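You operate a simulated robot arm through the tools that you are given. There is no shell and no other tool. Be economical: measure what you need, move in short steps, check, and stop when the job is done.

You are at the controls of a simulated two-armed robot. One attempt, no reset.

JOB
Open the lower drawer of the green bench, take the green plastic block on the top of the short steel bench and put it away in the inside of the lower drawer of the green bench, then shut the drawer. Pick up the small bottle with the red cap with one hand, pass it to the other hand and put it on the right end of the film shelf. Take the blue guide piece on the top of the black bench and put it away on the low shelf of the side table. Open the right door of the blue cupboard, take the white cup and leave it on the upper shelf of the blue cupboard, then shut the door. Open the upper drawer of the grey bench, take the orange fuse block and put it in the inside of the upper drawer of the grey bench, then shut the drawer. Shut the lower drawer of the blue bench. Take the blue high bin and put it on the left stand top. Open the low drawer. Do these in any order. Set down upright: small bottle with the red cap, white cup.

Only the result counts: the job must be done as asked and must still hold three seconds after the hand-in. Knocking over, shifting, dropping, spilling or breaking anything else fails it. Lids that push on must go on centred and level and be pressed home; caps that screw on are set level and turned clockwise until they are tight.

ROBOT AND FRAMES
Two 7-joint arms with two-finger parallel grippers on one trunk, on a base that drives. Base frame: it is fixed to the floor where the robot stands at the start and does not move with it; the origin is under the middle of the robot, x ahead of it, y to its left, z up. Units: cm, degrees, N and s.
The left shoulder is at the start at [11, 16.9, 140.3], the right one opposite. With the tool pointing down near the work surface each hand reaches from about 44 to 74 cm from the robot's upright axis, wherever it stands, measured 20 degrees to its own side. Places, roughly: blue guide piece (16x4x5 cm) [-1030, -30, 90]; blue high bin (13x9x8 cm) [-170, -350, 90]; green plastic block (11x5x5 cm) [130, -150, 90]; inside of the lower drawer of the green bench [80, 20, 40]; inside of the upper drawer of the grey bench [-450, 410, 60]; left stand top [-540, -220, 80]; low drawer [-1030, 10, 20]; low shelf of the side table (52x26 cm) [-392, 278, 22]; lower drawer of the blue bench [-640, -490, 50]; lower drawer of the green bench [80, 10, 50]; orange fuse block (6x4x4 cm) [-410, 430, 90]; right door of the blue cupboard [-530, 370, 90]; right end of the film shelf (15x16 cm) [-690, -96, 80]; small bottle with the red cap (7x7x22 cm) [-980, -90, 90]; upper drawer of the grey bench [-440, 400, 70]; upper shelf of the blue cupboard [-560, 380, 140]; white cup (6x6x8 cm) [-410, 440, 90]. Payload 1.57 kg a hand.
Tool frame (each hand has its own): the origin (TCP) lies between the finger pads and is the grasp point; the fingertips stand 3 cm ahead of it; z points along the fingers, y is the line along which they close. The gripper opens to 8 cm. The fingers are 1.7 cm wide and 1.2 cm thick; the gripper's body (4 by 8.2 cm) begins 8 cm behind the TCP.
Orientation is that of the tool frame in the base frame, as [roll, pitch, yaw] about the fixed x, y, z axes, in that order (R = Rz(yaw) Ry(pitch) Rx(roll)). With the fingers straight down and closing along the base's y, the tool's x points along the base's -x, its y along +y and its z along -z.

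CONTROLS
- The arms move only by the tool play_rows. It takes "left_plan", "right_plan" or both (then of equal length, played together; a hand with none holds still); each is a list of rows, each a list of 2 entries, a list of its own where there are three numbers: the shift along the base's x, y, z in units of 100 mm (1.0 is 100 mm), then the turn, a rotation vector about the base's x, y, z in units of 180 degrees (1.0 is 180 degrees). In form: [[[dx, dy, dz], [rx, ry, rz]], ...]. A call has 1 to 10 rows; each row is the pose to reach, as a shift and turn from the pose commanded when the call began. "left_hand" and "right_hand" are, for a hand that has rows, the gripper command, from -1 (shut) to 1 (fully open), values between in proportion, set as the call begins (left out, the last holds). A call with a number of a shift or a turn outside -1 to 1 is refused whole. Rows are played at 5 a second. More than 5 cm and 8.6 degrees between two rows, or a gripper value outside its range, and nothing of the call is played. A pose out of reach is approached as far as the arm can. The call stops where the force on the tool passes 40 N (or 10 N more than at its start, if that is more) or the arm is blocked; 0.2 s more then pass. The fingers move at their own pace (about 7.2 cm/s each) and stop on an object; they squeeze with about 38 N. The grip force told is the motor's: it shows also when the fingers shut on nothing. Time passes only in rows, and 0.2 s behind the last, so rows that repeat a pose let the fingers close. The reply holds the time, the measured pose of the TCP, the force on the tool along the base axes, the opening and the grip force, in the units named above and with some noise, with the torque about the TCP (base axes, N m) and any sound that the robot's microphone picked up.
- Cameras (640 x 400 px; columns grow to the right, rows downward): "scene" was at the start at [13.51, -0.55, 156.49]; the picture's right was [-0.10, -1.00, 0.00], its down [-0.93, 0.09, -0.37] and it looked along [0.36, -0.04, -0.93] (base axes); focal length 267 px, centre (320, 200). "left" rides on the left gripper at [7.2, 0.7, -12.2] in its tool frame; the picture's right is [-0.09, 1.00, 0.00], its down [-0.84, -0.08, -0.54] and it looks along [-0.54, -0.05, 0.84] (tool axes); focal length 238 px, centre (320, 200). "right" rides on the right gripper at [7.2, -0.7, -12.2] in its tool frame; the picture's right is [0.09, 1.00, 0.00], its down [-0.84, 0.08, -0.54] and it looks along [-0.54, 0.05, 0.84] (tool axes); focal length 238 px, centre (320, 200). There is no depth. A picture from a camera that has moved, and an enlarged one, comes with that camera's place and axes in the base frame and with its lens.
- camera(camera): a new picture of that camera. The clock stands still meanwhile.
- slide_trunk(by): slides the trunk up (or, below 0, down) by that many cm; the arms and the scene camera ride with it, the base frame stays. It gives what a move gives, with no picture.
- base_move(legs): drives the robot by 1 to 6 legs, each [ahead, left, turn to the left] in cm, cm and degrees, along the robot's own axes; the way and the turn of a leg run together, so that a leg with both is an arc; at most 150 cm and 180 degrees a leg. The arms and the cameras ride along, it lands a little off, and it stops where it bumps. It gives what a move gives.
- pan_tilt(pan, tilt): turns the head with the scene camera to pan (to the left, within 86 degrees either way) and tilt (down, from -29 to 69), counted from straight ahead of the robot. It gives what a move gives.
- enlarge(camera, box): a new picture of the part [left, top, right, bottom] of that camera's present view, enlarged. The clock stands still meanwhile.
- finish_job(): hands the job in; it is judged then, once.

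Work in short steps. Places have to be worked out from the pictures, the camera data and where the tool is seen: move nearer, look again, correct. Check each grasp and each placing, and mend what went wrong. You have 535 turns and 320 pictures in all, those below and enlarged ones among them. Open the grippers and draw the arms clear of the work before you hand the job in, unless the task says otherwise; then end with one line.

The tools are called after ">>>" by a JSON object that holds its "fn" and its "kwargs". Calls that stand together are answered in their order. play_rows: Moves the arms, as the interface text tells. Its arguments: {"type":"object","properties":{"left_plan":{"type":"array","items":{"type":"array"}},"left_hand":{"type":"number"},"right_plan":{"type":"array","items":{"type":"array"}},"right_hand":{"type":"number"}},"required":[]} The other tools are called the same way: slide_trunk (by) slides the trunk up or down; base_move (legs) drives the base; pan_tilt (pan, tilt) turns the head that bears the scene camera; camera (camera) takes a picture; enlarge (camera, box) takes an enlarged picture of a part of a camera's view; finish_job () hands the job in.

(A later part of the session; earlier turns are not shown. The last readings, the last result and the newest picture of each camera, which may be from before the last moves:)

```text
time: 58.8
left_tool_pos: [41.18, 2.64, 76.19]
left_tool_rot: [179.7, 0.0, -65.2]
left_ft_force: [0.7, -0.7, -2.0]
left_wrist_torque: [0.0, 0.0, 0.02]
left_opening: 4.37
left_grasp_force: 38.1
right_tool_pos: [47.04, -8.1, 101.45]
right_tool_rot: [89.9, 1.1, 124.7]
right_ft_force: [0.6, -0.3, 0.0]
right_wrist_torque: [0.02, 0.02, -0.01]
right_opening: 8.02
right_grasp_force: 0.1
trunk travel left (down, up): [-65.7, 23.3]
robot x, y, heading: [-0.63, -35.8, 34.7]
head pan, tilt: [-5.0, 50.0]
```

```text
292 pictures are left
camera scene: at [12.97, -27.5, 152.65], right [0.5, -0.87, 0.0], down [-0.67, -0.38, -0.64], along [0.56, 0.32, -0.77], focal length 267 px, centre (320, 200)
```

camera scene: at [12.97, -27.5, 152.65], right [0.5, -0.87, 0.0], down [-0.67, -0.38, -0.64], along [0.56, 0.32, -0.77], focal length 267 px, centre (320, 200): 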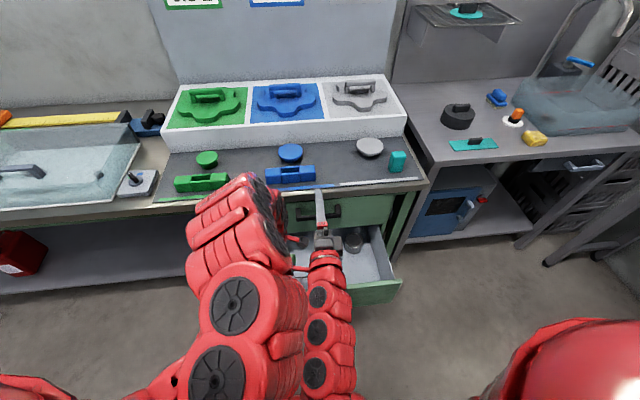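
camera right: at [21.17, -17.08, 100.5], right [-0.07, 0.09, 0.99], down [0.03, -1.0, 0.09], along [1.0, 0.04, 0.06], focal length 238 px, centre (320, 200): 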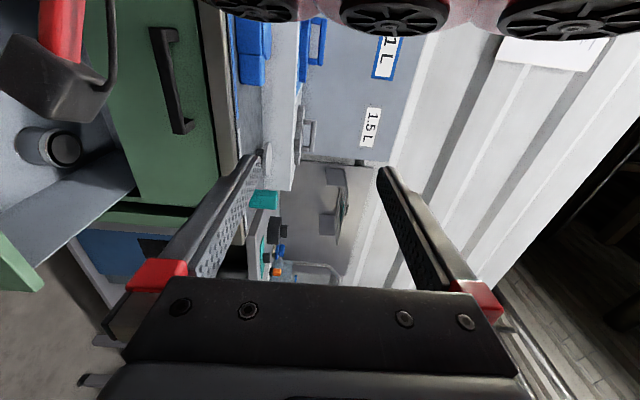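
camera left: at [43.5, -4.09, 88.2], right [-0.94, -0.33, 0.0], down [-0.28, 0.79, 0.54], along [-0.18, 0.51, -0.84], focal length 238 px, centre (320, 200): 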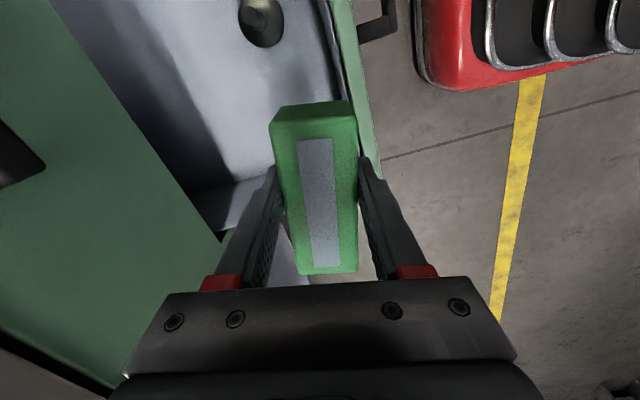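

The drawer's left wall is at l≈-11 and a small round white item is at l≈-33, so the block fits between them. I move the block forward 6.5 and right 1.5, then lower the trunk 18.

>>> {"fn": "play_rows", "kwargs": {"left_plan": [[[0.31, 0.12, 0], [0, 0, 0]], [[0.62, 0.25, 0], [0, 0, 0]]]}}

>>> {"fn": "slide_trunk", "kwargs": {"by": -16}}

>>> {"fn": "camera", "kwargs": {"camera": "left"}}

```text
time: 59.4
left_tool_pos: [47.55, 5.12, 75.96]
left_tool_rot: [179.8, -0.1, -65.3]
left_ft_force: [0.6, 0.0, -1.9]
left_wrist_torque: [-0.06, -0.01, 0.0]
left_opening: 4.37
left_grasp_force: 38.1
right_tool_pos: [47.01, -7.92, 101.29]
right_tool_rot: [90.1, 1.2, 124.7]
right_ft_force: [-1.0, 0.2, -0.5]
right_wrist_torque: [0.02, -0.04, -0.03]
right_opening: 8.0
right_grasp_force: 0.1
trunk travel left (down, up): [-65.7, 23.3]
robot x, y, heading: [-0.45, -35.92, 34.9]
head pan, tilt: [-5.0, 50.0]
```

```text
time: 61.2
left_tool_pos: [47.55, 5.16, 60.02]
left_tool_rot: [179.8, -0.1, -65.2]
left_ft_force: [-0.1, -0.4, -2.2]
left_wrist_torque: [-0.02, -0.02, 0.0]
left_opening: 4.34
left_grasp_force: 37.8
right_tool_pos: [46.99, -8.21, 85.29]
right_tool_rot: [89.8, 1.3, 124.7]
right_ft_force: [-0.3, -0.5, 0.9]
right_wrist_torque: [0.0, 0.01, 0.01]
right_opening: 7.98
right_grasp_force: 0.1
trunk travel left (down, up): [-49.7, 39.3]
robot x, y, heading: [-0.18, -36.2, 34.8]
head pan, tilt: [-5.0, 50.0]
```

```text
291 pictures are left
camera left: at [49.78, -1.67, 72.19], right [-0.94, -0.33, 0.0], down [-0.28, 0.79, 0.54], along [-0.18, 0.51, -0.84], focal length 238 px, centre (320, 200)
```

left: 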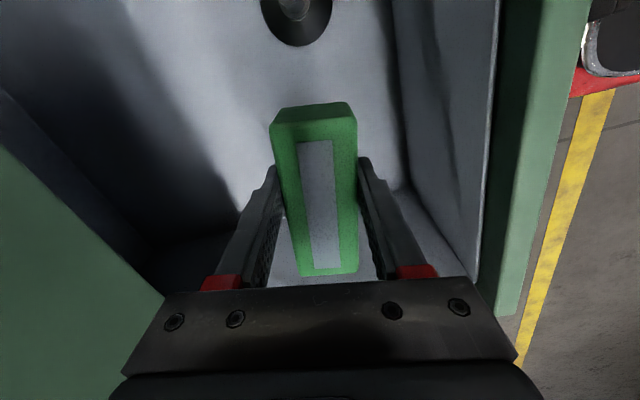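

The block is well inside. I lower in 1 cm rows until it touches.

>>> {"fn": "play_rows", "kwargs": {"left_plan": [[[0, 0, -0.1], [0, 0, 0]], [[0, 0, -0.2], [0, 0, 0]], [[0, 0, -0.3], [0, 0, 0]], [[0, 0, -0.4], [0, 0, 0]], [[0, 0, -0.45], [0, 0, 0]], [[0, 0, -0.5], [0, 0, 0]], [[0, 0, -0.55], [0, 0, 0]], [[0, 0, -0.6], [0, 0, 0]], [[0, 0, -0.65], [0, 0, 0]], [[0, 0, -0.7], [0, 0, 0]]]}}

>>> {"fn": "camera", "kwargs": {"camera": "left"}}

```text
time: 63.4
left_tool_pos: [47.39, 5.21, 53.03]
left_tool_rot: [179.7, 0.0, -65.2]
left_ft_force: [0.6, -0.4, -2.6]
left_wrist_torque: [-0.03, -0.02, 0.02]
left_opening: 4.38
left_grasp_force: 37.8
right_tool_pos: [46.93, -8.1, 85.4]
right_tool_rot: [90.0, 1.1, 124.7]
right_ft_force: [0.5, -0.2, 0.2]
right_wrist_torque: [0.02, 0.01, -0.02]
right_opening: 8.01
right_grasp_force: 0.0
trunk travel left (down, up): [-49.7, 39.3]
robot x, y, heading: [-0.55, -36.0, 34.7]
head pan, tilt: [-5.0, 50.0]
```

```text
290 pictures are left
camera left: at [49.74, -1.63, 65.15], right [-0.94, -0.33, 0.01], down [-0.28, 0.79, 0.54], along [-0.19, 0.51, -0.84], focal length 238 px, centre (320, 200)
```

left: 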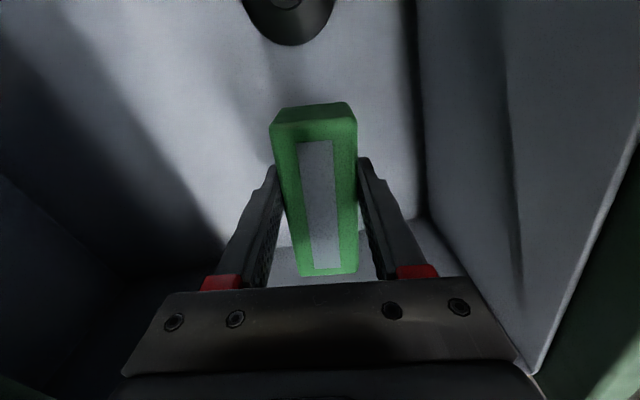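

Still no contact, block bottom about 47.5. I keep lowering in finer steps.

>>> {"fn": "play_rows", "kwargs": {"left_plan": [[[0, 0, -0.05], [0, 0, 0]], [[0, 0, -0.1], [0, 0, 0]], [[0, 0, -0.15], [0, 0, 0]], [[0, 0, -0.2], [0, 0, 0]], [[0, 0, -0.25], [0, 0, 0]], [[0, 0, -0.3], [0, 0, 0]], [[0, 0, -0.35], [0, 0, 0]], [[0, 0, -0.4], [0, 0, 0]], [[0, 0, -0.45], [0, 0, 0]], [[0, 0, -0.5], [0, 0, 0]]]}}

```text
time: 65.0
left_tool_pos: [47.73, 5.19, 49.9]
left_tool_rot: [-179.9, -0.1, -65.4]
left_ft_force: [0.1, 0.2, -2.7]
left_wrist_torque: [-0.02, -0.02, -0.02]
left_opening: 4.35
left_grasp_force: 38.1
right_tool_pos: [46.77, -7.89, 84.94]
right_tool_rot: [90.6, 2.3, 125.1]
right_ft_force: [1.5, -2.7, -9.5]
right_wrist_torque: [0.01, -1.49, 0.36]
right_opening: 7.98
right_grasp_force: 0.1
trunk travel left (down, up): [-49.7, 39.3]
robot x, y, heading: [-0.05, -36.06, 34.6]
head pan, tilt: [-5.0, 50.0]
stopped in row 7 (right hand): the force on the tool passed its limit at 57 N (the readings are from after the stop); the commanded pose is now the measured one
```

The left arm brushed the right hand. I move the right hand away to the right and up.

>>> {"fn": "play_rows", "kwargs": {"right_plan": [[[0.2, -0.29, 0], [0, 0, 0]], [[0.4, -0.57, 0.1], [0, 0, 0]], [[0.57, -0.82, 0.2], [0, 0, 0]]]}}

>>> {"fn": "play_rows", "kwargs": {"left_plan": [[[0, 0, -0.05], [0, 0, 0]], [[0, 0, -0.1], [0, 0, 0]], [[0, 0, -0.15], [0, 0, 0]], [[0, 0, -0.2], [0, 0, 0]], [[0, 0, -0.25], [0, 0, 0]], [[0, 0, -0.3], [0, 0, 0]], [[0, 0, -0.35], [0, 0, 0]], [[0, 0, -0.4], [0, 0, 0]], [[0, 0, -0.45], [0, 0, 0]], [[0, 0, -0.5], [0, 0, 0]]]}}

>>> {"fn": "camera", "kwargs": {"camera": "left"}}

```text
time: 65.8
left_tool_pos: [47.81, 5.21, 49.82]
left_tool_rot: [-180.0, 0.0, -65.4]
left_ft_force: [0.1, -0.3, -0.5]
left_wrist_torque: [-0.02, 0.03, 0.01]
left_opening: 4.33
left_grasp_force: 38.5
right_tool_pos: [53.5, -13.04, 84.7]
right_tool_rot: [89.6, -3.2, 124.6]
right_ft_force: [-2.4, 3.7, 3.4]
right_wrist_torque: [-0.31, 0.26, -0.43]
right_opening: 7.99
right_grasp_force: 0.1
right hand out of reach, approached as far as the arm can: row 1, 2, 3
trunk travel left (down, up): [-49.7, 39.3]
robot x, y, heading: [-0.1, -35.78, 34.6]
head pan, tilt: [-5.0, 50.0]
```

```text
time: 68.0
left_tool_pos: [46.38, 4.75, 46.46]
left_tool_rot: [-179.9, 0.0, -65.2]
left_ft_force: [0.4, 0.0, -1.7]
left_wrist_torque: [-0.01, -0.02, 0.02]
left_opening: 4.35
left_grasp_force: 38.3
left hand out of reach, approached as far as the arm can: row 3, 4, 5, 6, 7, 8, 9, 10
right_tool_pos: [52.9, -12.26, 85.62]
right_tool_rot: [88.0, 1.7, 126.0]
right_ft_force: [-0.1, 1.0, -0.1]
right_wrist_torque: [0.0, 0.04, 0.01]
right_opening: 8.0
right_grasp_force: 0.0
trunk travel left (down, up): [-49.7, 39.3]
robot x, y, heading: [-0.24, -35.85, 34.7]
head pan, tilt: [-5.0, 50.0]
```

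```text
289 pictures are left
camera left: at [48.67, -2.08, 58.53], right [-0.94, -0.33, 0.0], down [-0.28, 0.79, 0.54], along [-0.18, 0.51, -0.84], focal length 238 px, centre (320, 200)
```

left: 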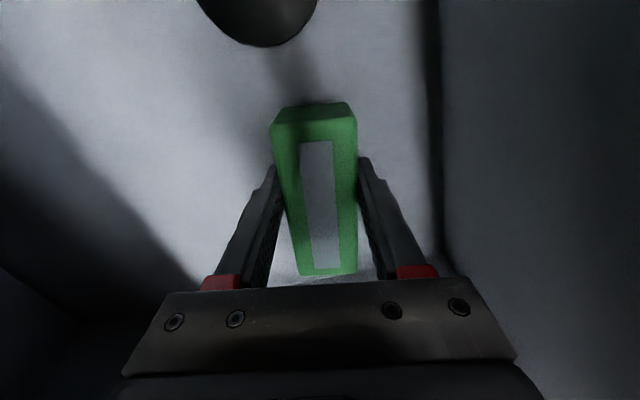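

The floor is deeper than the arm can reach from here. I raise the hand 6, lower the trunk 8, then lower gently again.

>>> {"fn": "play_rows", "kwargs": {"left_plan": [[[0, 0, 0.3], [0, 0, 0]], [[0, 0, 0.6], [0, 0, 0]], [[0, 0, 0.6], [0, 0, 0]]]}}

>>> {"fn": "slide_trunk", "kwargs": {"by": -8}}

>>> {"fn": "play_rows", "kwargs": {"left_plan": [[[0, 0, -0.05], [0, 0, 0]], [[0, 0, -0.1], [0, 0, 0]], [[0, 0, -0.15], [0, 0, 0]], [[0, 0, -0.2], [0, 0, 0]], [[0, 0, -0.25], [0, 0, 0]], [[0, 0, -0.3], [0, 0, 0]], [[0, 0, -0.35], [0, 0, 0]], [[0, 0, -0.4], [0, 0, 0]], [[0, 0, -0.45], [0, 0, 0]], [[0, 0, -0.5], [0, 0, 0]]]}}

```text
time: 68.8
left_tool_pos: [46.47, 4.8, 52.35]
left_tool_rot: [-179.8, -0.1, -65.2]
left_ft_force: [0.4, -0.2, -2.2]
left_wrist_torque: [-0.01, 0.0, 0.02]
left_opening: 4.34
left_grasp_force: 37.8
right_tool_pos: [52.92, -12.38, 85.76]
right_tool_rot: [88.0, 1.7, 126.0]
right_ft_force: [-0.8, -0.4, -0.5]
right_wrist_torque: [0.0, -0.01, 0.0]
right_opening: 8.0
right_grasp_force: 0.1
trunk travel left (down, up): [-49.7, 39.3]
robot x, y, heading: [-0.11, -36.04, 34.7]
head pan, tilt: [-5.0, 50.0]
```

```text
time: 70.0
left_tool_pos: [46.43, 4.9, 44.71]
left_tool_rot: [-179.7, 0.1, -65.2]
left_ft_force: [-1.1, 4.2, 25.2]
left_wrist_torque: [-0.46, 0.36, 0.01]
left_opening: 4.39
left_grasp_force: 38.3
right_tool_pos: [52.75, -12.47, 77.84]
right_tool_rot: [87.9, 1.7, 126.1]
right_ft_force: [0.6, 0.3, -0.3]
right_wrist_torque: [-0.05, -0.01, 0.02]
right_opening: 8.02
right_grasp_force: 0.0
trunk travel left (down, up): [-41.7, 47.3]
robot x, y, heading: [-0.33, -35.46, 34.7]
head pan, tilt: [-5.0, 50.0]
```

```text
time: 70.4
left_tool_pos: [46.49, 4.92, 44.24]
left_tool_rot: [-179.5, -0.1, -65.1]
left_ft_force: [-1.5, 2.0, 22.2]
left_wrist_torque: [-0.11, 0.68, -0.17]
left_opening: 4.36
left_grasp_force: 37.8
right_tool_pos: [52.73, -12.37, 77.65]
right_tool_rot: [88.0, 1.7, 126.0]
right_ft_force: [0.7, -0.2, 0.3]
right_wrist_torque: [-0.01, 0.0, -0.03]
right_opening: 7.98
right_grasp_force: 0.2
trunk travel left (down, up): [-41.7, 47.3]
robot x, y, heading: [0.03, -36.01, 34.6]
head pan, tilt: [-5.0, 50.0]
stopped in row 2 (left hand): the force on the tool passed its limit at 45 N (the readings are from after the stop); the commanded pose is now the measured one
```

Contact with the drawer floor at TCP z≈44.4. I open the left hand and lift straight up.

>>> {"fn": "play_rows", "kwargs": {"left_plan": [[[0, 0, 0.03], [0, 0, 0]], [[0, 0, 0.03], [0, 0, 0]], [[0, 0, 0.03], [0, 0, 0]], [[0, 0, 0.03], [0, 0, 0]], [[0, 0, 0.4], [0, 0, 0]], [[0, 0, 0.8], [0, 0, 0]]], "left_hand": 1}}

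>>> {"fn": "slide_trunk", "kwargs": {"by": 30}}

>>> {"fn": "camera", "kwargs": {"camera": "left"}}

```text
time: 71.8
left_tool_pos: [46.49, 4.73, 52.11]
left_tool_rot: [-179.6, 0.0, -65.2]
left_ft_force: [-0.3, 0.3, 0.1]
left_wrist_torque: [0.02, 0.0, -0.03]
left_opening: 8.01
left_grasp_force: 0.0
right_tool_pos: [52.86, -12.41, 77.76]
right_tool_rot: [88.0, 1.7, 126.0]
right_ft_force: [-0.1, 0.3, -0.2]
right_wrist_torque: [-0.01, 0.01, -0.01]
right_opening: 8.0
right_grasp_force: 0.1
trunk travel left (down, up): [-41.7, 47.3]
robot x, y, heading: [-0.0, -35.87, 34.6]
head pan, tilt: [-5.0, 50.0]
```

```text
time: 74.8
left_tool_pos: [46.41, 4.87, 82.01]
left_tool_rot: [-179.8, -0.1, -65.1]
left_ft_force: [-0.2, 0.9, -0.3]
left_wrist_torque: [0.01, 0.01, 0.02]
left_opening: 8.01
left_grasp_force: 0.1
right_tool_pos: [52.92, -12.22, 107.65]
right_tool_rot: [88.0, 1.6, 126.0]
right_ft_force: [-0.1, 0.2, -1.1]
right_wrist_torque: [0.0, -0.03, 0.01]
right_opening: 7.99
right_grasp_force: 0.0
trunk travel left (down, up): [-71.7, 17.3]
robot x, y, heading: [-0.07, -35.91, 34.7]
head pan, tilt: [-5.0, 50.0]
```

```text
288 pictures are left
camera left: at [48.72, -2.01, 94.08], right [-0.94, -0.33, 0.0], down [-0.28, 0.79, 0.54], along [-0.18, 0.51, -0.84], focal length 238 px, centre (320, 200)
```

left: 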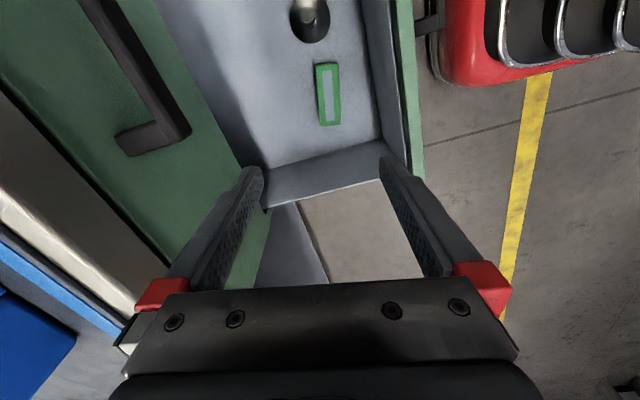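

The block lies in the drawer. I back away 24 cm (and 5 left), pull the left hand in and up, and lower the trunk so the right hand meets the handle height to push.

>>> {"fn": "base_move", "kwargs": {"legs": [[-24, 5, 0]]}}

>>> {"fn": "play_rows", "kwargs": {"left_plan": [[[-0.2, -0.14, 0.4], [0, 0, 0]], [[-0.5, -0.35, 0.7], [0, 0, 0]], [[-0.8, -0.55, 1], [0, 0, 0]]], "right_plan": [[[0, 0, 0], [0, 0, 0]], [[0, 0, 0], [0, 0, 0]], [[0, 0, 0], [0, 0, 0]]], "right_hand": 0.2}}

>>> {"fn": "slide_trunk", "kwargs": {"by": -40}}

>>> {"fn": "slide_trunk", "kwargs": {"by": -11}}

>>> {"fn": "camera", "kwargs": {"camera": "right"}}

```text
time: 76.6
left_tool_pos: [24.8, -4.83, 81.83]
left_tool_rot: [-180.0, -0.1, -66.0]
left_ft_force: [-0.3, -0.4, -0.3]
left_wrist_torque: [0.04, 0.0, -0.03]
left_opening: 8.01
left_grasp_force: 0.0
right_tool_pos: [31.07, -21.82, 107.71]
right_tool_rot: [88.1, 1.8, 125.4]
right_ft_force: [-0.7, -0.3, 1.0]
right_wrist_torque: [-0.01, -0.01, 0.02]
right_opening: 8.01
right_grasp_force: 0.1
trunk travel left (down, up): [-71.7, 17.3]
robot x, y, heading: [-22.65, -44.9, 34.0]
head pan, tilt: [-5.0, 50.0]
```

```text
time: 77.4
left_tool_pos: [23.74, -7.48, 86.9]
left_tool_rot: [-179.8, -0.3, -66.0]
left_ft_force: [0.3, -0.6, -0.1]
left_wrist_torque: [0.01, -0.03, 0.0]
left_opening: 8.02
left_grasp_force: 0.0
left hand out of reach, approached as far as the arm can: row 1, 2, 3
right_tool_pos: [30.57, -22.37, 107.87]
right_tool_rot: [87.8, 1.7, 125.3]
right_ft_force: [-0.7, 0.2, 0.7]
right_wrist_torque: [0.0, 0.0, 0.0]
right_opening: 4.81
right_grasp_force: 0.1
trunk travel left (down, up): [-71.7, 17.3]
robot x, y, heading: [-22.75, -45.11, 34.1]
head pan, tilt: [-5.0, 50.0]
```

```text
time: 81.2
left_tool_pos: [23.67, -7.23, 46.94]
left_tool_rot: [-179.7, -0.2, -66.0]
left_ft_force: [-0.1, -0.2, 1.0]
left_wrist_torque: [0.0, 0.0, -0.01]
left_opening: 8.0
left_grasp_force: 0.0
right_tool_pos: [30.59, -22.24, 67.98]
right_tool_rot: [87.9, 1.7, 125.2]
right_ft_force: [0.0, -0.2, 0.6]
right_wrist_torque: [0.03, 0.0, 0.01]
right_opening: 4.78
right_grasp_force: 0.1
trunk travel left (down, up): [-31.7, 57.3]
robot x, y, heading: [-22.57, -45.18, 34.1]
head pan, tilt: [-5.0, 50.0]
```

```text
time: 82.6
left_tool_pos: [23.65, -7.27, 35.98]
left_tool_rot: [-179.8, -0.2, -66.0]
left_ft_force: [0.2, 0.6, 0.7]
left_wrist_torque: [0.01, 0.01, -0.02]
left_opening: 7.99
left_grasp_force: 0.0
right_tool_pos: [30.63, -22.25, 56.87]
right_tool_rot: [87.9, 1.8, 125.4]
right_ft_force: [-0.1, -0.3, 0.3]
right_wrist_torque: [0.0, 0.01, 0.0]
right_opening: 4.82
right_grasp_force: 0.1
trunk travel left (down, up): [-20.7, 68.3]
robot x, y, heading: [-22.67, -44.78, 34.1]
head pan, tilt: [-5.0, 50.0]
```

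```text
287 pictures are left
camera right: at [16.49, -23.38, 55.52], right [-0.1, 0.08, 0.99], down [0.04, -1.0, 0.08], along [0.99, 0.05, 0.1], focal length 238 px, centre (320, 200)
```

right: 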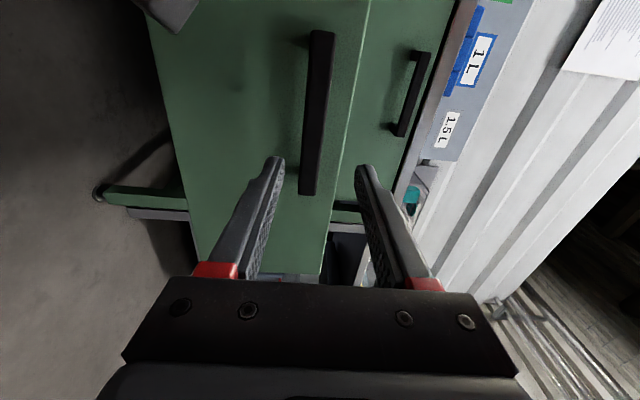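

The bar sits between the half-open fingers. I extend the right hand 10 cm so that it leads the left hand, then push.

>>> {"fn": "play_rows", "kwargs": {"right_plan": [[[0.27, 0.19, 0], [0, 0, 0]], [[0.54, 0.38, 0], [0, 0, 0]], [[0.82, 0.57, 0], [0, 0, 0]]]}}

>>> {"fn": "camera", "kwargs": {"camera": "right"}}

>>> {"fn": "camera", "kwargs": {"camera": "scene"}}

```text
time: 83.4
left_tool_pos: [23.65, -7.28, 36.01]
left_tool_rot: [-179.7, -0.3, -66.0]
left_ft_force: [0.2, -1.2, -0.2]
left_wrist_torque: [0.02, -0.01, -0.03]
left_opening: 7.98
left_grasp_force: 0.0
right_tool_pos: [38.91, -16.4, 56.9]
right_tool_rot: [87.8, 1.8, 125.5]
right_ft_force: [-0.1, 0.7, -0.2]
right_wrist_torque: [0.01, -0.02, 0.02]
right_opening: 4.79
right_grasp_force: 0.0
trunk travel left (down, up): [-20.7, 68.3]
robot x, y, heading: [-22.56, -44.78, 34.1]
head pan, tilt: [-5.0, 50.0]
```

```text
286 pictures are left
camera right: at [24.85, -17.54, 55.53], right [-0.1, 0.08, 0.99], down [0.04, -1.0, 0.08], along [0.99, 0.05, 0.1], focal length 238 px, centre (320, 200)
```

right: 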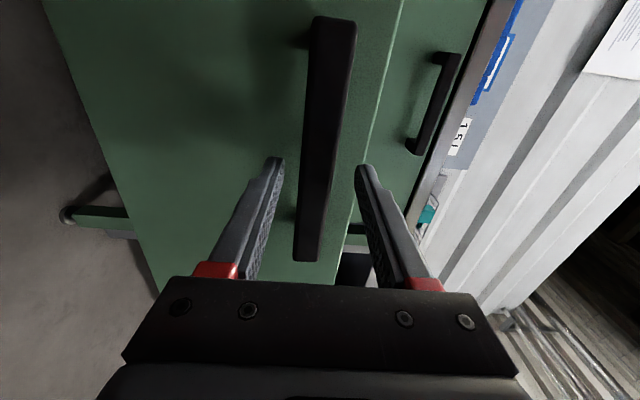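

```text
285 pictures are left
camera scene: at [-9.02, -36.49, 107.67], right [0.49, -0.87, 0.0], down [-0.67, -0.37, -0.64], along [0.56, 0.31, -0.77], focal length 267 px, centre (320, 200)
```

scene: 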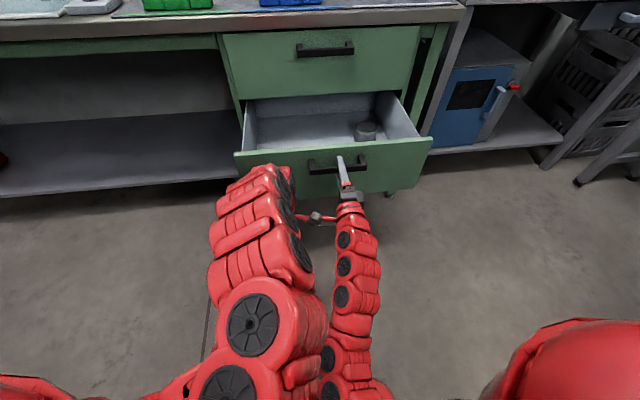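

The left wrist is near the drawer front, so I shift the left arm 10 cm to the left, clear of the drawer, before pushing.

>>> {"fn": "play_rows", "kwargs": {"left_plan": [[[-0.2, 0.28, 0], [0, 0, 0]], [[-0.4, 0.55, 0], [0, 0, 0]], [[-0.57, 0.8, 0], [0, 0, 0]]]}}

>>> {"fn": "base_move", "kwargs": {"legs": [[15, 0, 0]]}}

>>> {"fn": "camera", "kwargs": {"camera": "scene"}}

```text
time: 84.2
left_tool_pos: [19.03, 1.31, 35.34]
left_tool_rot: [179.9, -0.2, -66.0]
left_ft_force: [0.3, 0.1, 0.1]
left_wrist_torque: [-0.01, 0.0, 0.0]
left_opening: 8.0
left_grasp_force: 0.0
left hand out of reach, approached as far as the arm can: row 1, 2, 3
right_tool_pos: [38.91, -16.31, 56.9]
right_tool_rot: [88.0, 1.7, 125.3]
right_ft_force: [0.3, 0.9, 0.1]
right_wrist_torque: [-0.01, -0.04, -0.02]
right_opening: 4.81
right_grasp_force: 0.0
trunk travel left (down, up): [-20.7, 68.3]
robot x, y, heading: [-22.36, -45.13, 34.0]
head pan, tilt: [-5.0, 50.0]
```

```text
time: 85.6
left_tool_pos: [30.68, 9.32, 35.51]
left_tool_rot: [-179.9, -0.3, -65.3]
left_ft_force: [-0.9, 0.0, -0.1]
left_wrist_torque: [0.0, -0.02, 0.02]
left_opening: 8.0
left_grasp_force: 0.0
right_tool_pos: [50.81, -8.22, 56.98]
right_tool_rot: [87.8, 1.6, 125.9]
right_ft_force: [-0.1, -0.2, 0.2]
right_wrist_torque: [-0.01, -0.05, 0.01]
right_opening: 4.8
right_grasp_force: 0.0
trunk travel left (down, up): [-20.7, 68.3]
robot x, y, heading: [-10.72, -37.27, 34.4]
head pan, tilt: [-5.0, 50.0]
```

```text
284 pictures are left
camera scene: at [3.01, -28.79, 107.68], right [0.49, -0.87, 0.0], down [-0.67, -0.38, -0.64], along [0.56, 0.32, -0.77], focal length 267 px, centre (320, 200)
```

scene: 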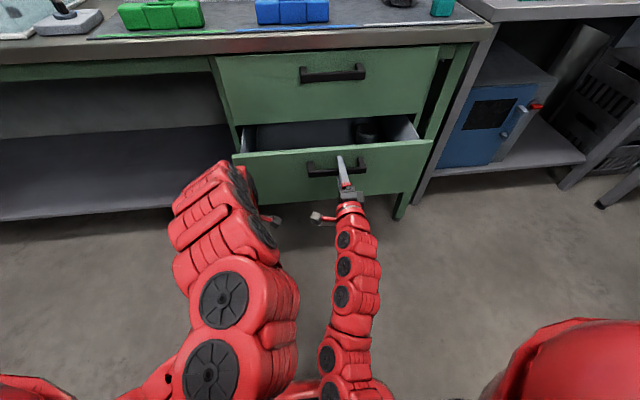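

The drawer is going in. I push 12 more cm and check.

>>> {"fn": "base_move", "kwargs": {"legs": [[12, 0, 0]]}}

>>> {"fn": "camera", "kwargs": {"camera": "scene"}}

```text
time: 86.8
left_tool_pos: [40.39, 16.11, 35.51]
left_tool_rot: [-179.7, -0.2, -65.4]
left_ft_force: [0.4, 0.6, 0.6]
left_wrist_torque: [0.02, -0.05, 0.01]
left_opening: 8.0
left_grasp_force: 0.0
right_tool_pos: [60.49, -1.6, 57.14]
right_tool_rot: [87.7, 1.6, 125.9]
right_ft_force: [-0.6, 0.1, -0.4]
right_wrist_torque: [-0.03, 0.0, 0.0]
right_opening: 4.8
right_grasp_force: 0.0
trunk travel left (down, up): [-20.7, 68.3]
robot x, y, heading: [-0.65, -30.37, 34.5]
head pan, tilt: [-5.0, 50.0]
```

```text
283 pictures are left
camera scene: at [12.61, -22.19, 107.65], right [0.49, -0.87, 0.0], down [-0.67, -0.38, -0.64], along [0.56, 0.32, -0.77], focal length 267 px, centre (320, 200)
```

scene: 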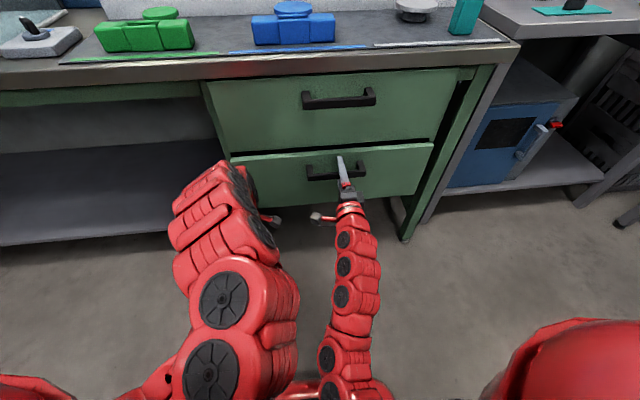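

A few cm remain; I push the rest with the arm, which stops by force when the drawer is home.

>>> {"fn": "play_rows", "kwargs": {"right_plan": [[[0.12, 0.085, 0], [0, 0, 0]], [[0.24, 0.17, 0], [0, 0, 0]], [[0.36, 0.25, 0], [0, 0, 0]], [[0.48, 0.33, 0], [0, 0, 0]], [[0.56, 0.39, 0], [0, 0, 0]]]}}

>>> {"fn": "camera", "kwargs": {"camera": "scene"}}

```text
time: 87.5
left_tool_pos: [40.38, 16.0, 35.59]
left_tool_rot: [-179.8, 0.0, -65.5]
left_ft_force: [-0.3, 0.3, -0.7]
left_wrist_torque: [0.02, 0.04, -0.02]
left_opening: 7.99
left_grasp_force: 0.0
right_tool_pos: [62.79, 0.14, 56.93]
right_tool_rot: [87.8, 1.5, 125.9]
right_ft_force: [-15.9, -11.2, 1.6]
right_wrist_torque: [-0.35, 0.47, 0.04]
right_opening: 4.5
right_grasp_force: 0.1
trunk travel left (down, up): [-20.7, 68.3]
robot x, y, heading: [-1.07, -30.69, 34.3]
head pan, tilt: [-5.0, 50.0]
stopped in row 3 (right hand): the force on the tool passed its limit at 91 N (the readings are from after the stop); the commanded pose is now the measured one
```

```text
282 pictures are left
camera scene: at [12.47, -22.28, 107.67], right [0.49, -0.87, 0.0], down [-0.67, -0.38, -0.64], along [0.56, 0.32, -0.77], focal length 267 px, centre (320, 200)
```

scene: 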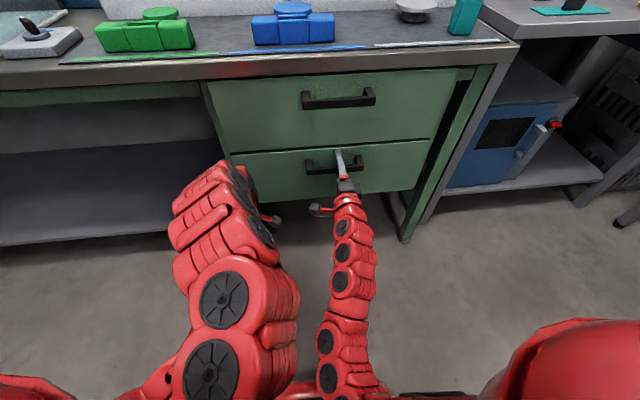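

The drawer is home (force stop at 91 N). I back the hand off, drive back, raise the trunk, and look right-and-behind toward the next area.

>>> {"fn": "play_rows", "kwargs": {"right_plan": [[[-0.27, -0.19, 0], [0, 0, 0]], [[-0.54, -0.38, 0], [0, 0, 0]], [[-0.82, -0.57, 0], [0, 0, 0]]], "right_hand": 1}}

>>> {"fn": "base_move", "kwargs": {"legs": [[-50, 0, 0], [0, 0, -90]]}}

>>> {"fn": "slide_trunk", "kwargs": {"by": 40}}

>>> {"fn": "pan_tilt", "kwargs": {"pan": -50, "tilt": 22}}

>>> {"fn": "camera", "kwargs": {"camera": "scene"}}

```text
time: 88.3
left_tool_pos: [40.4, 16.07, 35.66]
left_tool_rot: [-179.6, -0.1, -65.5]
left_ft_force: [0.9, 0.8, -0.2]
left_wrist_torque: [0.02, 0.0, 0.0]
left_opening: 7.99
left_grasp_force: 0.1
right_tool_pos: [54.6, -5.51, 56.9]
right_tool_rot: [87.9, 1.6, 125.9]
right_ft_force: [0.7, 0.1, -0.1]
right_wrist_torque: [0.0, 0.02, -0.02]
right_opening: 8.02
right_grasp_force: 0.1
trunk travel left (down, up): [-20.7, 68.3]
robot x, y, heading: [-0.87, -30.65, 34.4]
head pan, tilt: [-5.0, 50.0]
```

```text
time: 95.1
left_tool_pos: [3.61, -100.71, 35.75]
left_tool_rot: [-179.7, -0.1, -156.1]
left_ft_force: [0.0, 0.0, 0.0]
left_wrist_torque: [0.05, -0.02, 0.03]
left_opening: 8.0
left_grasp_force: 0.0
right_tool_pos: [-17.99, -114.57, 57.04]
right_tool_rot: [87.8, 1.6, 35.2]
right_ft_force: [0.1, -0.1, -0.2]
right_wrist_torque: [0.02, 0.01, -0.03]
right_opening: 8.0
right_grasp_force: 0.0
trunk travel left (down, up): [-20.7, 68.3]
robot x, y, heading: [-42.21, -59.06, -55.9]
head pan, tilt: [-5.0, 50.0]
```

```text
time: 99.0
left_tool_pos: [3.71, -100.75, 75.4]
left_tool_rot: [-179.8, -0.3, -156.1]
left_ft_force: [0.9, -0.3, -0.3]
left_wrist_torque: [-0.02, 0.01, 0.01]
left_opening: 8.01
left_grasp_force: 0.1
right_tool_pos: [-17.93, -114.84, 96.74]
right_tool_rot: [88.0, 1.6, 35.2]
right_ft_force: [-0.5, 0.3, 0.6]
right_wrist_torque: [0.0, 0.01, 0.02]
right_opening: 7.99
right_grasp_force: 0.2
trunk travel left (down, up): [-60.7, 28.3]
robot x, y, heading: [-42.53, -59.67, -56.0]
head pan, tilt: [-5.0, 50.0]
```

```text
time: 100.1
left_tool_pos: [3.68, -100.76, 75.51]
left_tool_rot: [180.0, -0.2, -156.0]
left_ft_force: [0.1, 1.2, 0.6]
left_wrist_torque: [-0.02, 0.0, -0.01]
left_opening: 8.0
left_grasp_force: 0.0
right_tool_pos: [-17.93, -114.71, 96.79]
right_tool_rot: [88.0, 1.7, 35.2]
right_ft_force: [0.7, -0.4, 0.1]
right_wrist_torque: [0.0, 0.01, -0.01]
right_opening: 7.99
right_grasp_force: 0.0
trunk travel left (down, up): [-60.7, 28.3]
robot x, y, heading: [-42.4, -59.05, -56.2]
head pan, tilt: [-50.0, 22.0]
```

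```text
281 pictures are left
camera scene: at [-40.99, -74.15, 152.05], right [-0.96, 0.28, 0.0], down [0.11, 0.36, -0.93], along [-0.26, -0.89, -0.37], focal length 267 px, centre (320, 200)
```

scene: 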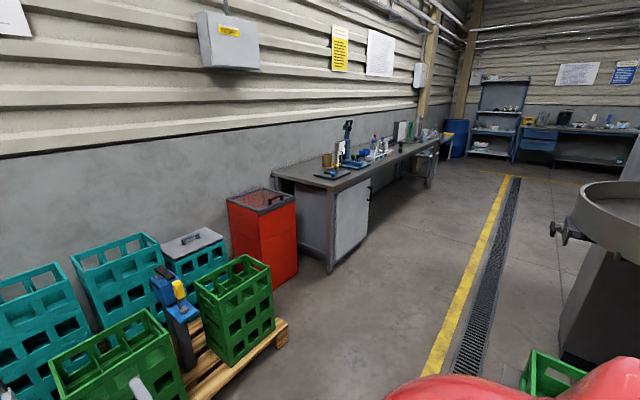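

The blue bin is visible on the long wall bench at about (-166,-338), and a large tank stands on the right. I turn to -117° and drive through the gap between pallet and tank.

>>> {"fn": "base_move", "kwargs": {"legs": [[0, 0, -61], [110, 0, 0]]}}

>>> {"fn": "pan_tilt", "kwargs": {"pan": 0, "tilt": 30}}

>>> {"fn": "camera", "kwargs": {"camera": "scene"}}

>>> {"fn": "pan_tilt", "kwargs": {"pan": -60, "tilt": 30}}

>>> {"fn": "camera", "kwargs": {"camera": "scene"}}

```text
time: 104.6
left_tool_pos: [-57.56, -131.14, 76.08]
left_tool_rot: [-179.3, 0.5, 141.5]
left_ft_force: [0.2, -0.2, 0.0]
left_wrist_torque: [0.0, 0.0, -0.01]
left_opening: 7.99
left_grasp_force: 0.1
right_tool_pos: [-79.36, -118.62, 97.0]
right_tool_rot: [87.8, 1.4, -25.5]
right_ft_force: [0.3, 0.8, 0.5]
right_wrist_torque: [-0.02, 0.02, 0.03]
right_opening: 7.98
right_grasp_force: 0.1
trunk travel left (down, up): [-60.7, 28.3]
robot x, y, heading: [-42.81, -70.44, -117.0]
head pan, tilt: [-50.0, 22.0]
stopped in leg 2: the robot was blocked; the commanded pose is now the measured one
```

```text
time: 105.8
left_tool_pos: [-58.72, -131.65, 76.25]
left_tool_rot: [-179.0, 0.8, 140.4]
left_ft_force: [0.8, -0.1, -0.3]
left_wrist_torque: [0.02, 0.01, 0.01]
left_opening: 8.0
left_grasp_force: 0.1
right_tool_pos: [-79.81, -118.85, 96.81]
right_tool_rot: [87.8, 1.5, -25.6]
right_ft_force: [-0.6, 0.1, -0.8]
right_wrist_torque: [-0.01, 0.01, -0.02]
right_opening: 8.01
right_grasp_force: 0.1
trunk travel left (down, up): [-60.7, 28.3]
robot x, y, heading: [-43.19, -71.01, -116.9]
head pan, tilt: [0.0, 30.0]
```

```text
280 pictures are left
camera scene: at [-51.67, -86.69, 150.61], right [-0.89, 0.46, 0.0], down [0.23, 0.45, -0.86], along [-0.39, -0.77, -0.5], focal length 267 px, centre (320, 200)
```

scene: 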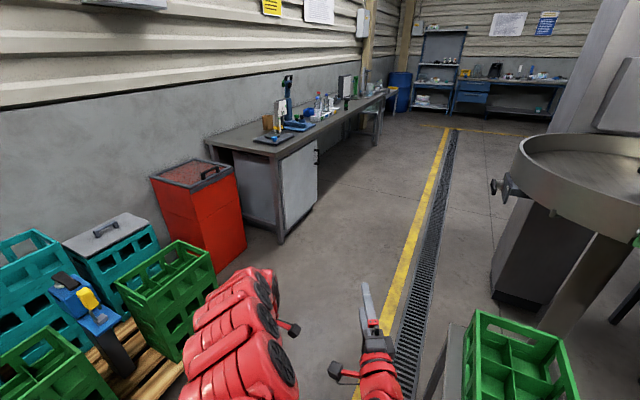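

```text
time: 107.1
left_tool_pos: [-59.11, -131.81, 76.19]
left_tool_rot: [-178.9, 0.8, 140.3]
left_ft_force: [0.4, -0.3, -0.1]
left_wrist_torque: [-0.04, 0.02, 0.02]
left_opening: 8.02
left_grasp_force: 0.0
right_tool_pos: [-80.39, -119.09, 97.0]
right_tool_rot: [87.8, 1.4, -25.5]
right_ft_force: [-0.1, -0.3, -0.7]
right_wrist_torque: [0.01, 0.01, 0.07]
right_opening: 7.99
right_grasp_force: 0.1
trunk travel left (down, up): [-60.7, 28.3]
robot x, y, heading: [-43.99, -70.96, -117.0]
head pan, tilt: [-60.0, 30.0]
```

```text
279 pictures are left
camera scene: at [-57.07, -79.24, 150.63], right [-0.06, 1.0, 0.0], down [0.5, 0.03, -0.86], along [-0.86, -0.05, -0.5], focal length 267 px, centre (320, 200)
```

scene: 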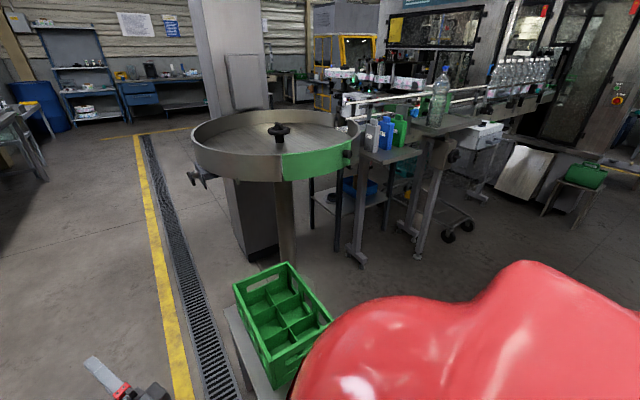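

Something blocked the drive after 11 cm. I look down in front of the robot and through both hand cameras to find what touches.

>>> {"fn": "camera", "kwargs": {"camera": "left"}}

>>> {"fn": "pan_tilt", "kwargs": {"pan": -30, "tilt": 65}}

>>> {"fn": "camera", "kwargs": {"camera": "scene"}}

>>> {"fn": "pan_tilt", "kwargs": {"pan": 40, "tilt": 60}}

>>> {"fn": "camera", "kwargs": {"camera": "scene"}}

```text
278 pictures are left
camera left: at [-64.33, -126.46, 88.27], right [0.71, 0.71, -0.02], down [0.6, -0.58, 0.56], along [0.38, -0.4, -0.83], focal length 238 px, centre (320, 200)
```

left: 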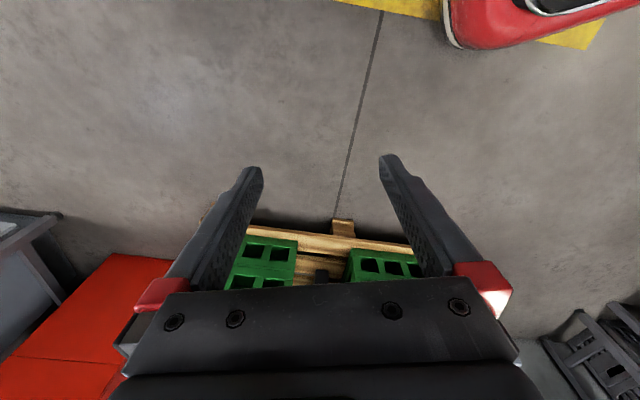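

```text
time: 108.1
left_tool_pos: [-59.13, -131.75, 76.27]
left_tool_rot: [-179.0, 0.9, 140.4]
left_ft_force: [0.5, -0.6, 0.4]
left_wrist_torque: [-0.02, 0.0, -0.02]
left_opening: 8.0
left_grasp_force: 0.1
right_tool_pos: [-80.33, -119.18, 97.17]
right_tool_rot: [87.7, 1.5, -25.5]
right_ft_force: [-0.1, 0.5, 0.0]
right_wrist_torque: [0.03, 0.0, 0.01]
right_opening: 7.99
right_grasp_force: 0.1
trunk travel left (down, up): [-60.7, 28.3]
robot x, y, heading: [-44.05, -70.96, -116.8]
head pan, tilt: [-30.0, 65.0]
```

```text
277 pictures are left
camera scene: at [-53.15, -82.05, 145.87], right [-0.55, 0.84, 0.0], down [0.76, 0.5, -0.42], along [-0.35, -0.23, -0.91], focal length 267 px, centre (320, 200)
```

scene: 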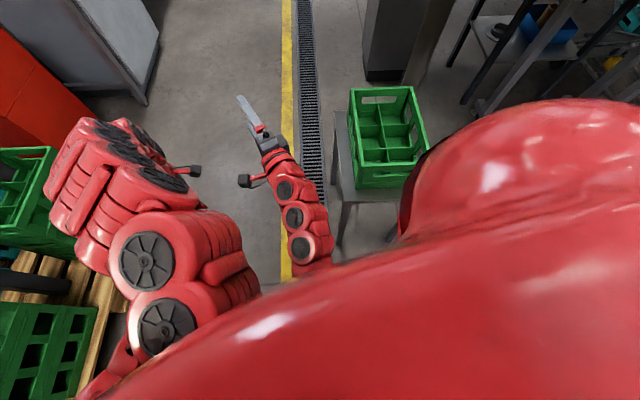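

```text
time: 109.5
left_tool_pos: [-59.17, -131.75, 76.4]
left_tool_rot: [-178.9, 0.7, 140.3]
left_ft_force: [0.0, -0.4, 1.1]
left_wrist_torque: [0.03, -0.04, -0.01]
left_opening: 7.99
left_grasp_force: 0.0
right_tool_pos: [-80.28, -119.16, 97.03]
right_tool_rot: [87.7, 1.5, -25.6]
right_ft_force: [-0.4, -0.2, 0.4]
right_wrist_torque: [0.01, 0.02, 0.0]
right_opening: 7.99
right_grasp_force: 0.1
trunk travel left (down, up): [-60.7, 28.3]
robot x, y, heading: [-44.0, -71.2, -116.7]
head pan, tilt: [40.0, 60.0]
```

```text
276 pictures are left
camera scene: at [-46.55, -85.23, 146.43], right [-0.97, -0.23, 0.0], down [-0.19, 0.85, -0.5], along [0.12, -0.48, -0.87], focal length 267 px, centre (320, 200)
```

scene: 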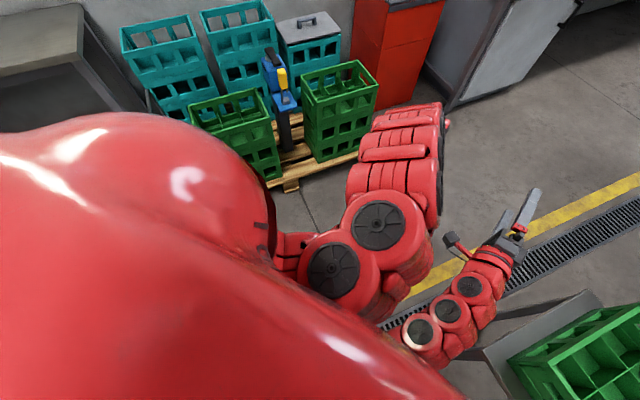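

The cause is unclear, maybe the wide base against the stool with the green crate. I unwind the left wrist to its neutral pose, back off 10 cm and shift left before trying again.

>>> {"fn": "base_move", "kwargs": {"legs": [[-8, 12, 0]]}}

>>> {"fn": "play_rows", "kwargs": {"left_plan": [[[0, 0, 0.05], [0, 0, -0.044]], [[0, 0, 0.1], [0, 0, -0.088]], [[0, 0, 0.15], [0, 0, -0.132]], [[0, 0, 0.2], [0, 0, -0.176]], [[0, 0, 0.25], [0, 0, -0.22]], [[0, 0, 0.3], [0, 0, -0.264]], [[0, 0, 0.35], [0, 0, -0.308]], [[0, 0, 0.4], [0, 0, -0.352]], [[0, 0, 0.45], [0, 0, -0.396]], [[0, 0, 0.5], [0, 0, -0.43]]]}}

>>> {"fn": "camera", "kwargs": {"camera": "scene"}}

```text
time: 110.9
left_tool_pos: [-39.86, -128.59, 76.1]
left_tool_rot: [-179.0, -0.2, 141.8]
left_ft_force: [2.0, 0.6, -0.7]
left_wrist_torque: [0.0, 0.22, 0.01]
left_opening: 8.02
left_grasp_force: 0.1
right_tool_pos: [-61.73, -116.01, 97.32]
right_tool_rot: [87.6, 1.9, -25.7]
right_ft_force: [1.7, -0.2, 0.5]
right_wrist_torque: [-0.03, -0.03, -0.16]
right_opening: 8.02
right_grasp_force: 0.0
trunk travel left (down, up): [-60.7, 28.3]
robot x, y, heading: [-25.96, -67.74, -117.1]
head pan, tilt: [40.0, 60.0]
```

```text
time: 113.1
left_tool_pos: [-41.79, -130.44, 80.21]
left_tool_rot: [-179.2, 0.2, 64.2]
left_ft_force: [-0.7, -0.7, -0.7]
left_wrist_torque: [-0.01, 0.03, 0.02]
left_opening: 7.97
left_grasp_force: 0.0
left hand out of reach, approached as far as the arm can: row 1, 2, 3, 4, 5, 6, 7, 8, 9, 10
right_tool_pos: [-62.51, -115.8, 97.15]
right_tool_rot: [87.6, 1.4, -25.7]
right_ft_force: [-0.4, 0.1, -0.2]
right_wrist_torque: [0.03, -0.03, 0.01]
right_opening: 7.98
right_grasp_force: 0.1
trunk travel left (down, up): [-60.7, 28.3]
robot x, y, heading: [-25.94, -68.26, -117.1]
head pan, tilt: [40.0, 60.0]
```

```text
275 pictures are left
camera scene: at [-27.52, -82.0, 146.48], right [-0.97, -0.22, 0.0], down [-0.2, 0.84, -0.5], along [0.11, -0.49, -0.87], focal length 267 px, centre (320, 200)
```

scene: 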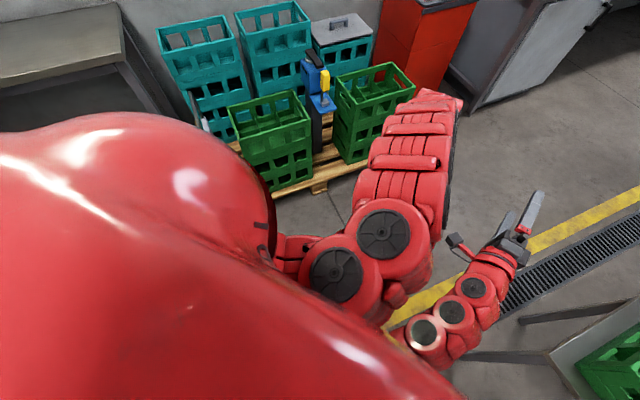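

The base was pushed against the stool's spread legs. The gap toward (-60,-150) leaves about 45–60 cm each side, so I drive there and then turn along the bench.

>>> {"fn": "base_move", "kwargs": {"legs": [[86, 8, 0]]}}

>>> {"fn": "base_move", "kwargs": {"legs": [[0, 0, -27]]}}

>>> {"fn": "pan_tilt", "kwargs": {"pan": 0, "tilt": 35}}

>>> {"fn": "camera", "kwargs": {"camera": "scene"}}

```text
time: 117.6
left_tool_pos: [-74.92, -209.93, 80.03]
left_tool_rot: [-179.2, 0.1, 63.7]
left_ft_force: [-0.2, 0.7, 0.5]
left_wrist_torque: [-0.01, 0.04, -0.01]
left_opening: 7.99
left_grasp_force: 0.1
right_tool_pos: [-95.47, -195.07, 97.08]
right_tool_rot: [87.8, 1.3, -26.4]
right_ft_force: [-0.4, 0.2, -0.4]
right_wrist_torque: [-0.02, 0.01, -0.02]
right_opening: 8.0
right_grasp_force: 0.0
trunk travel left (down, up): [-60.7, 28.3]
robot x, y, heading: [-58.3, -147.67, -117.7]
head pan, tilt: [40.0, 60.0]
```

```text
time: 119.4
left_tool_pos: [-100.97, -195.79, 80.08]
left_tool_rot: [-179.3, 0.2, 37.3]
left_ft_force: [0.1, 0.1, 0.2]
left_wrist_torque: [-0.03, -0.02, 0.0]
left_opening: 8.0
left_grasp_force: 0.0
right_tool_pos: [-112.61, -173.39, 96.95]
right_tool_rot: [87.7, 1.4, -52.9]
right_ft_force: [-0.7, 0.1, -1.2]
right_wrist_torque: [-0.01, 0.0, 0.01]
right_opening: 8.0
right_grasp_force: 0.1
trunk travel left (down, up): [-60.7, 28.3]
robot x, y, heading: [-58.43, -147.73, -144.0]
head pan, tilt: [40.0, 60.0]
```

```text
time: 120.4
left_tool_pos: [-100.75, -195.72, 80.04]
left_tool_rot: [-179.3, 0.1, 37.2]
left_ft_force: [0.0, 0.2, 0.5]
left_wrist_torque: [0.0, -0.01, 0.0]
left_opening: 8.0
left_grasp_force: 0.0
right_tool_pos: [-112.68, -173.47, 97.03]
right_tool_rot: [87.7, 1.4, -52.9]
right_ft_force: [0.1, -0.6, 0.4]
right_wrist_torque: [0.02, 0.01, -0.01]
right_opening: 8.02
right_grasp_force: 0.1
trunk travel left (down, up): [-60.7, 28.3]
robot x, y, heading: [-58.1, -147.68, -144.2]
head pan, tilt: [0.0, 35.0]
```

```text
274 pictures are left
camera scene: at [-71.95, -157.57, 149.83], right [-0.58, 0.81, 0.0], down [0.47, 0.34, -0.82], along [-0.66, -0.48, -0.57], focal length 267 px, centre (320, 200)
```

scene: 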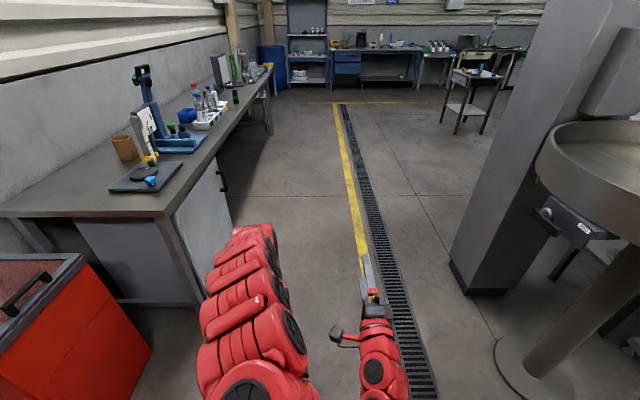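

The corridor is clear; the blue bin shows near (-173,-350) on the bench, whose front edge runs along az ≈ -143°. I drive along it to about (-240,-245), turn to face the bench, and look.

>>> {"fn": "base_move", "kwargs": {"legs": [[102, -14, 0], [102, -14, 0], [0, 0, 90]]}}

>>> {"fn": "camera", "kwargs": {"camera": "scene"}}

```text
time: 134.5
left_tool_pos: [-189.42, -285.77, 80.04]
left_tool_rot: [-179.3, 0.0, 128.6]
left_ft_force: [-1.0, 0.1, 0.5]
left_wrist_torque: [-0.02, 0.02, 0.0]
left_opening: 8.0
left_grasp_force: 0.0
right_tool_pos: [-211.46, -298.01, 97.01]
right_tool_rot: [87.7, 1.4, 38.5]
right_ft_force: [0.4, 0.6, 0.0]
right_wrist_torque: [-0.02, 0.02, 0.01]
right_opening: 8.03
right_grasp_force: 0.0
trunk travel left (down, up): [-60.7, 28.3]
robot x, y, heading: [-238.7, -243.97, -52.7]
head pan, tilt: [0.0, 35.0]
```

```text
273 pictures are left
camera scene: at [-228.08, -258.08, 149.84], right [-0.8, -0.6, 0.0], down [-0.35, 0.46, -0.82], along [0.49, -0.65, -0.58], focal length 267 px, centre (320, 200)
```

scene: 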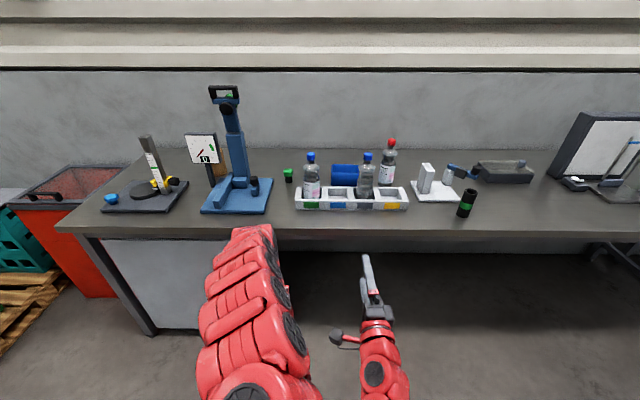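

I enlarge the area of the blue object behind the bottle rack.

>>> {"fn": "enlarge", "kwargs": {"camera": "scene", "box": [260, 130, 480, 240]}}

```text
2.91 times, centred on (370, 185) of scene
camera zoom: at [-228.08, -258.08, 149.84], right [-0.8, -0.6, 0.0], down [-0.35, 0.46, -0.82], along [0.49, -0.65, -0.58], focal length 776 px, centre (174, 244)
```

zoom: 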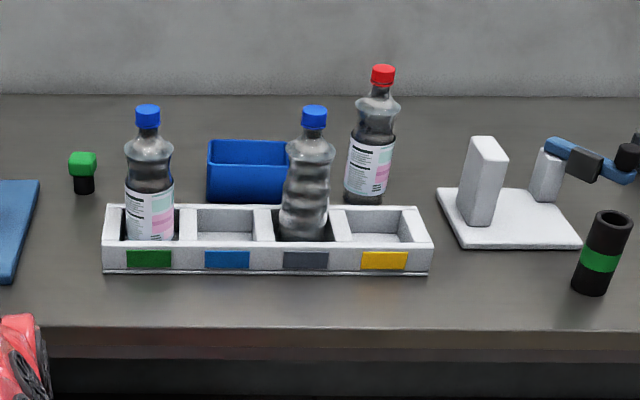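

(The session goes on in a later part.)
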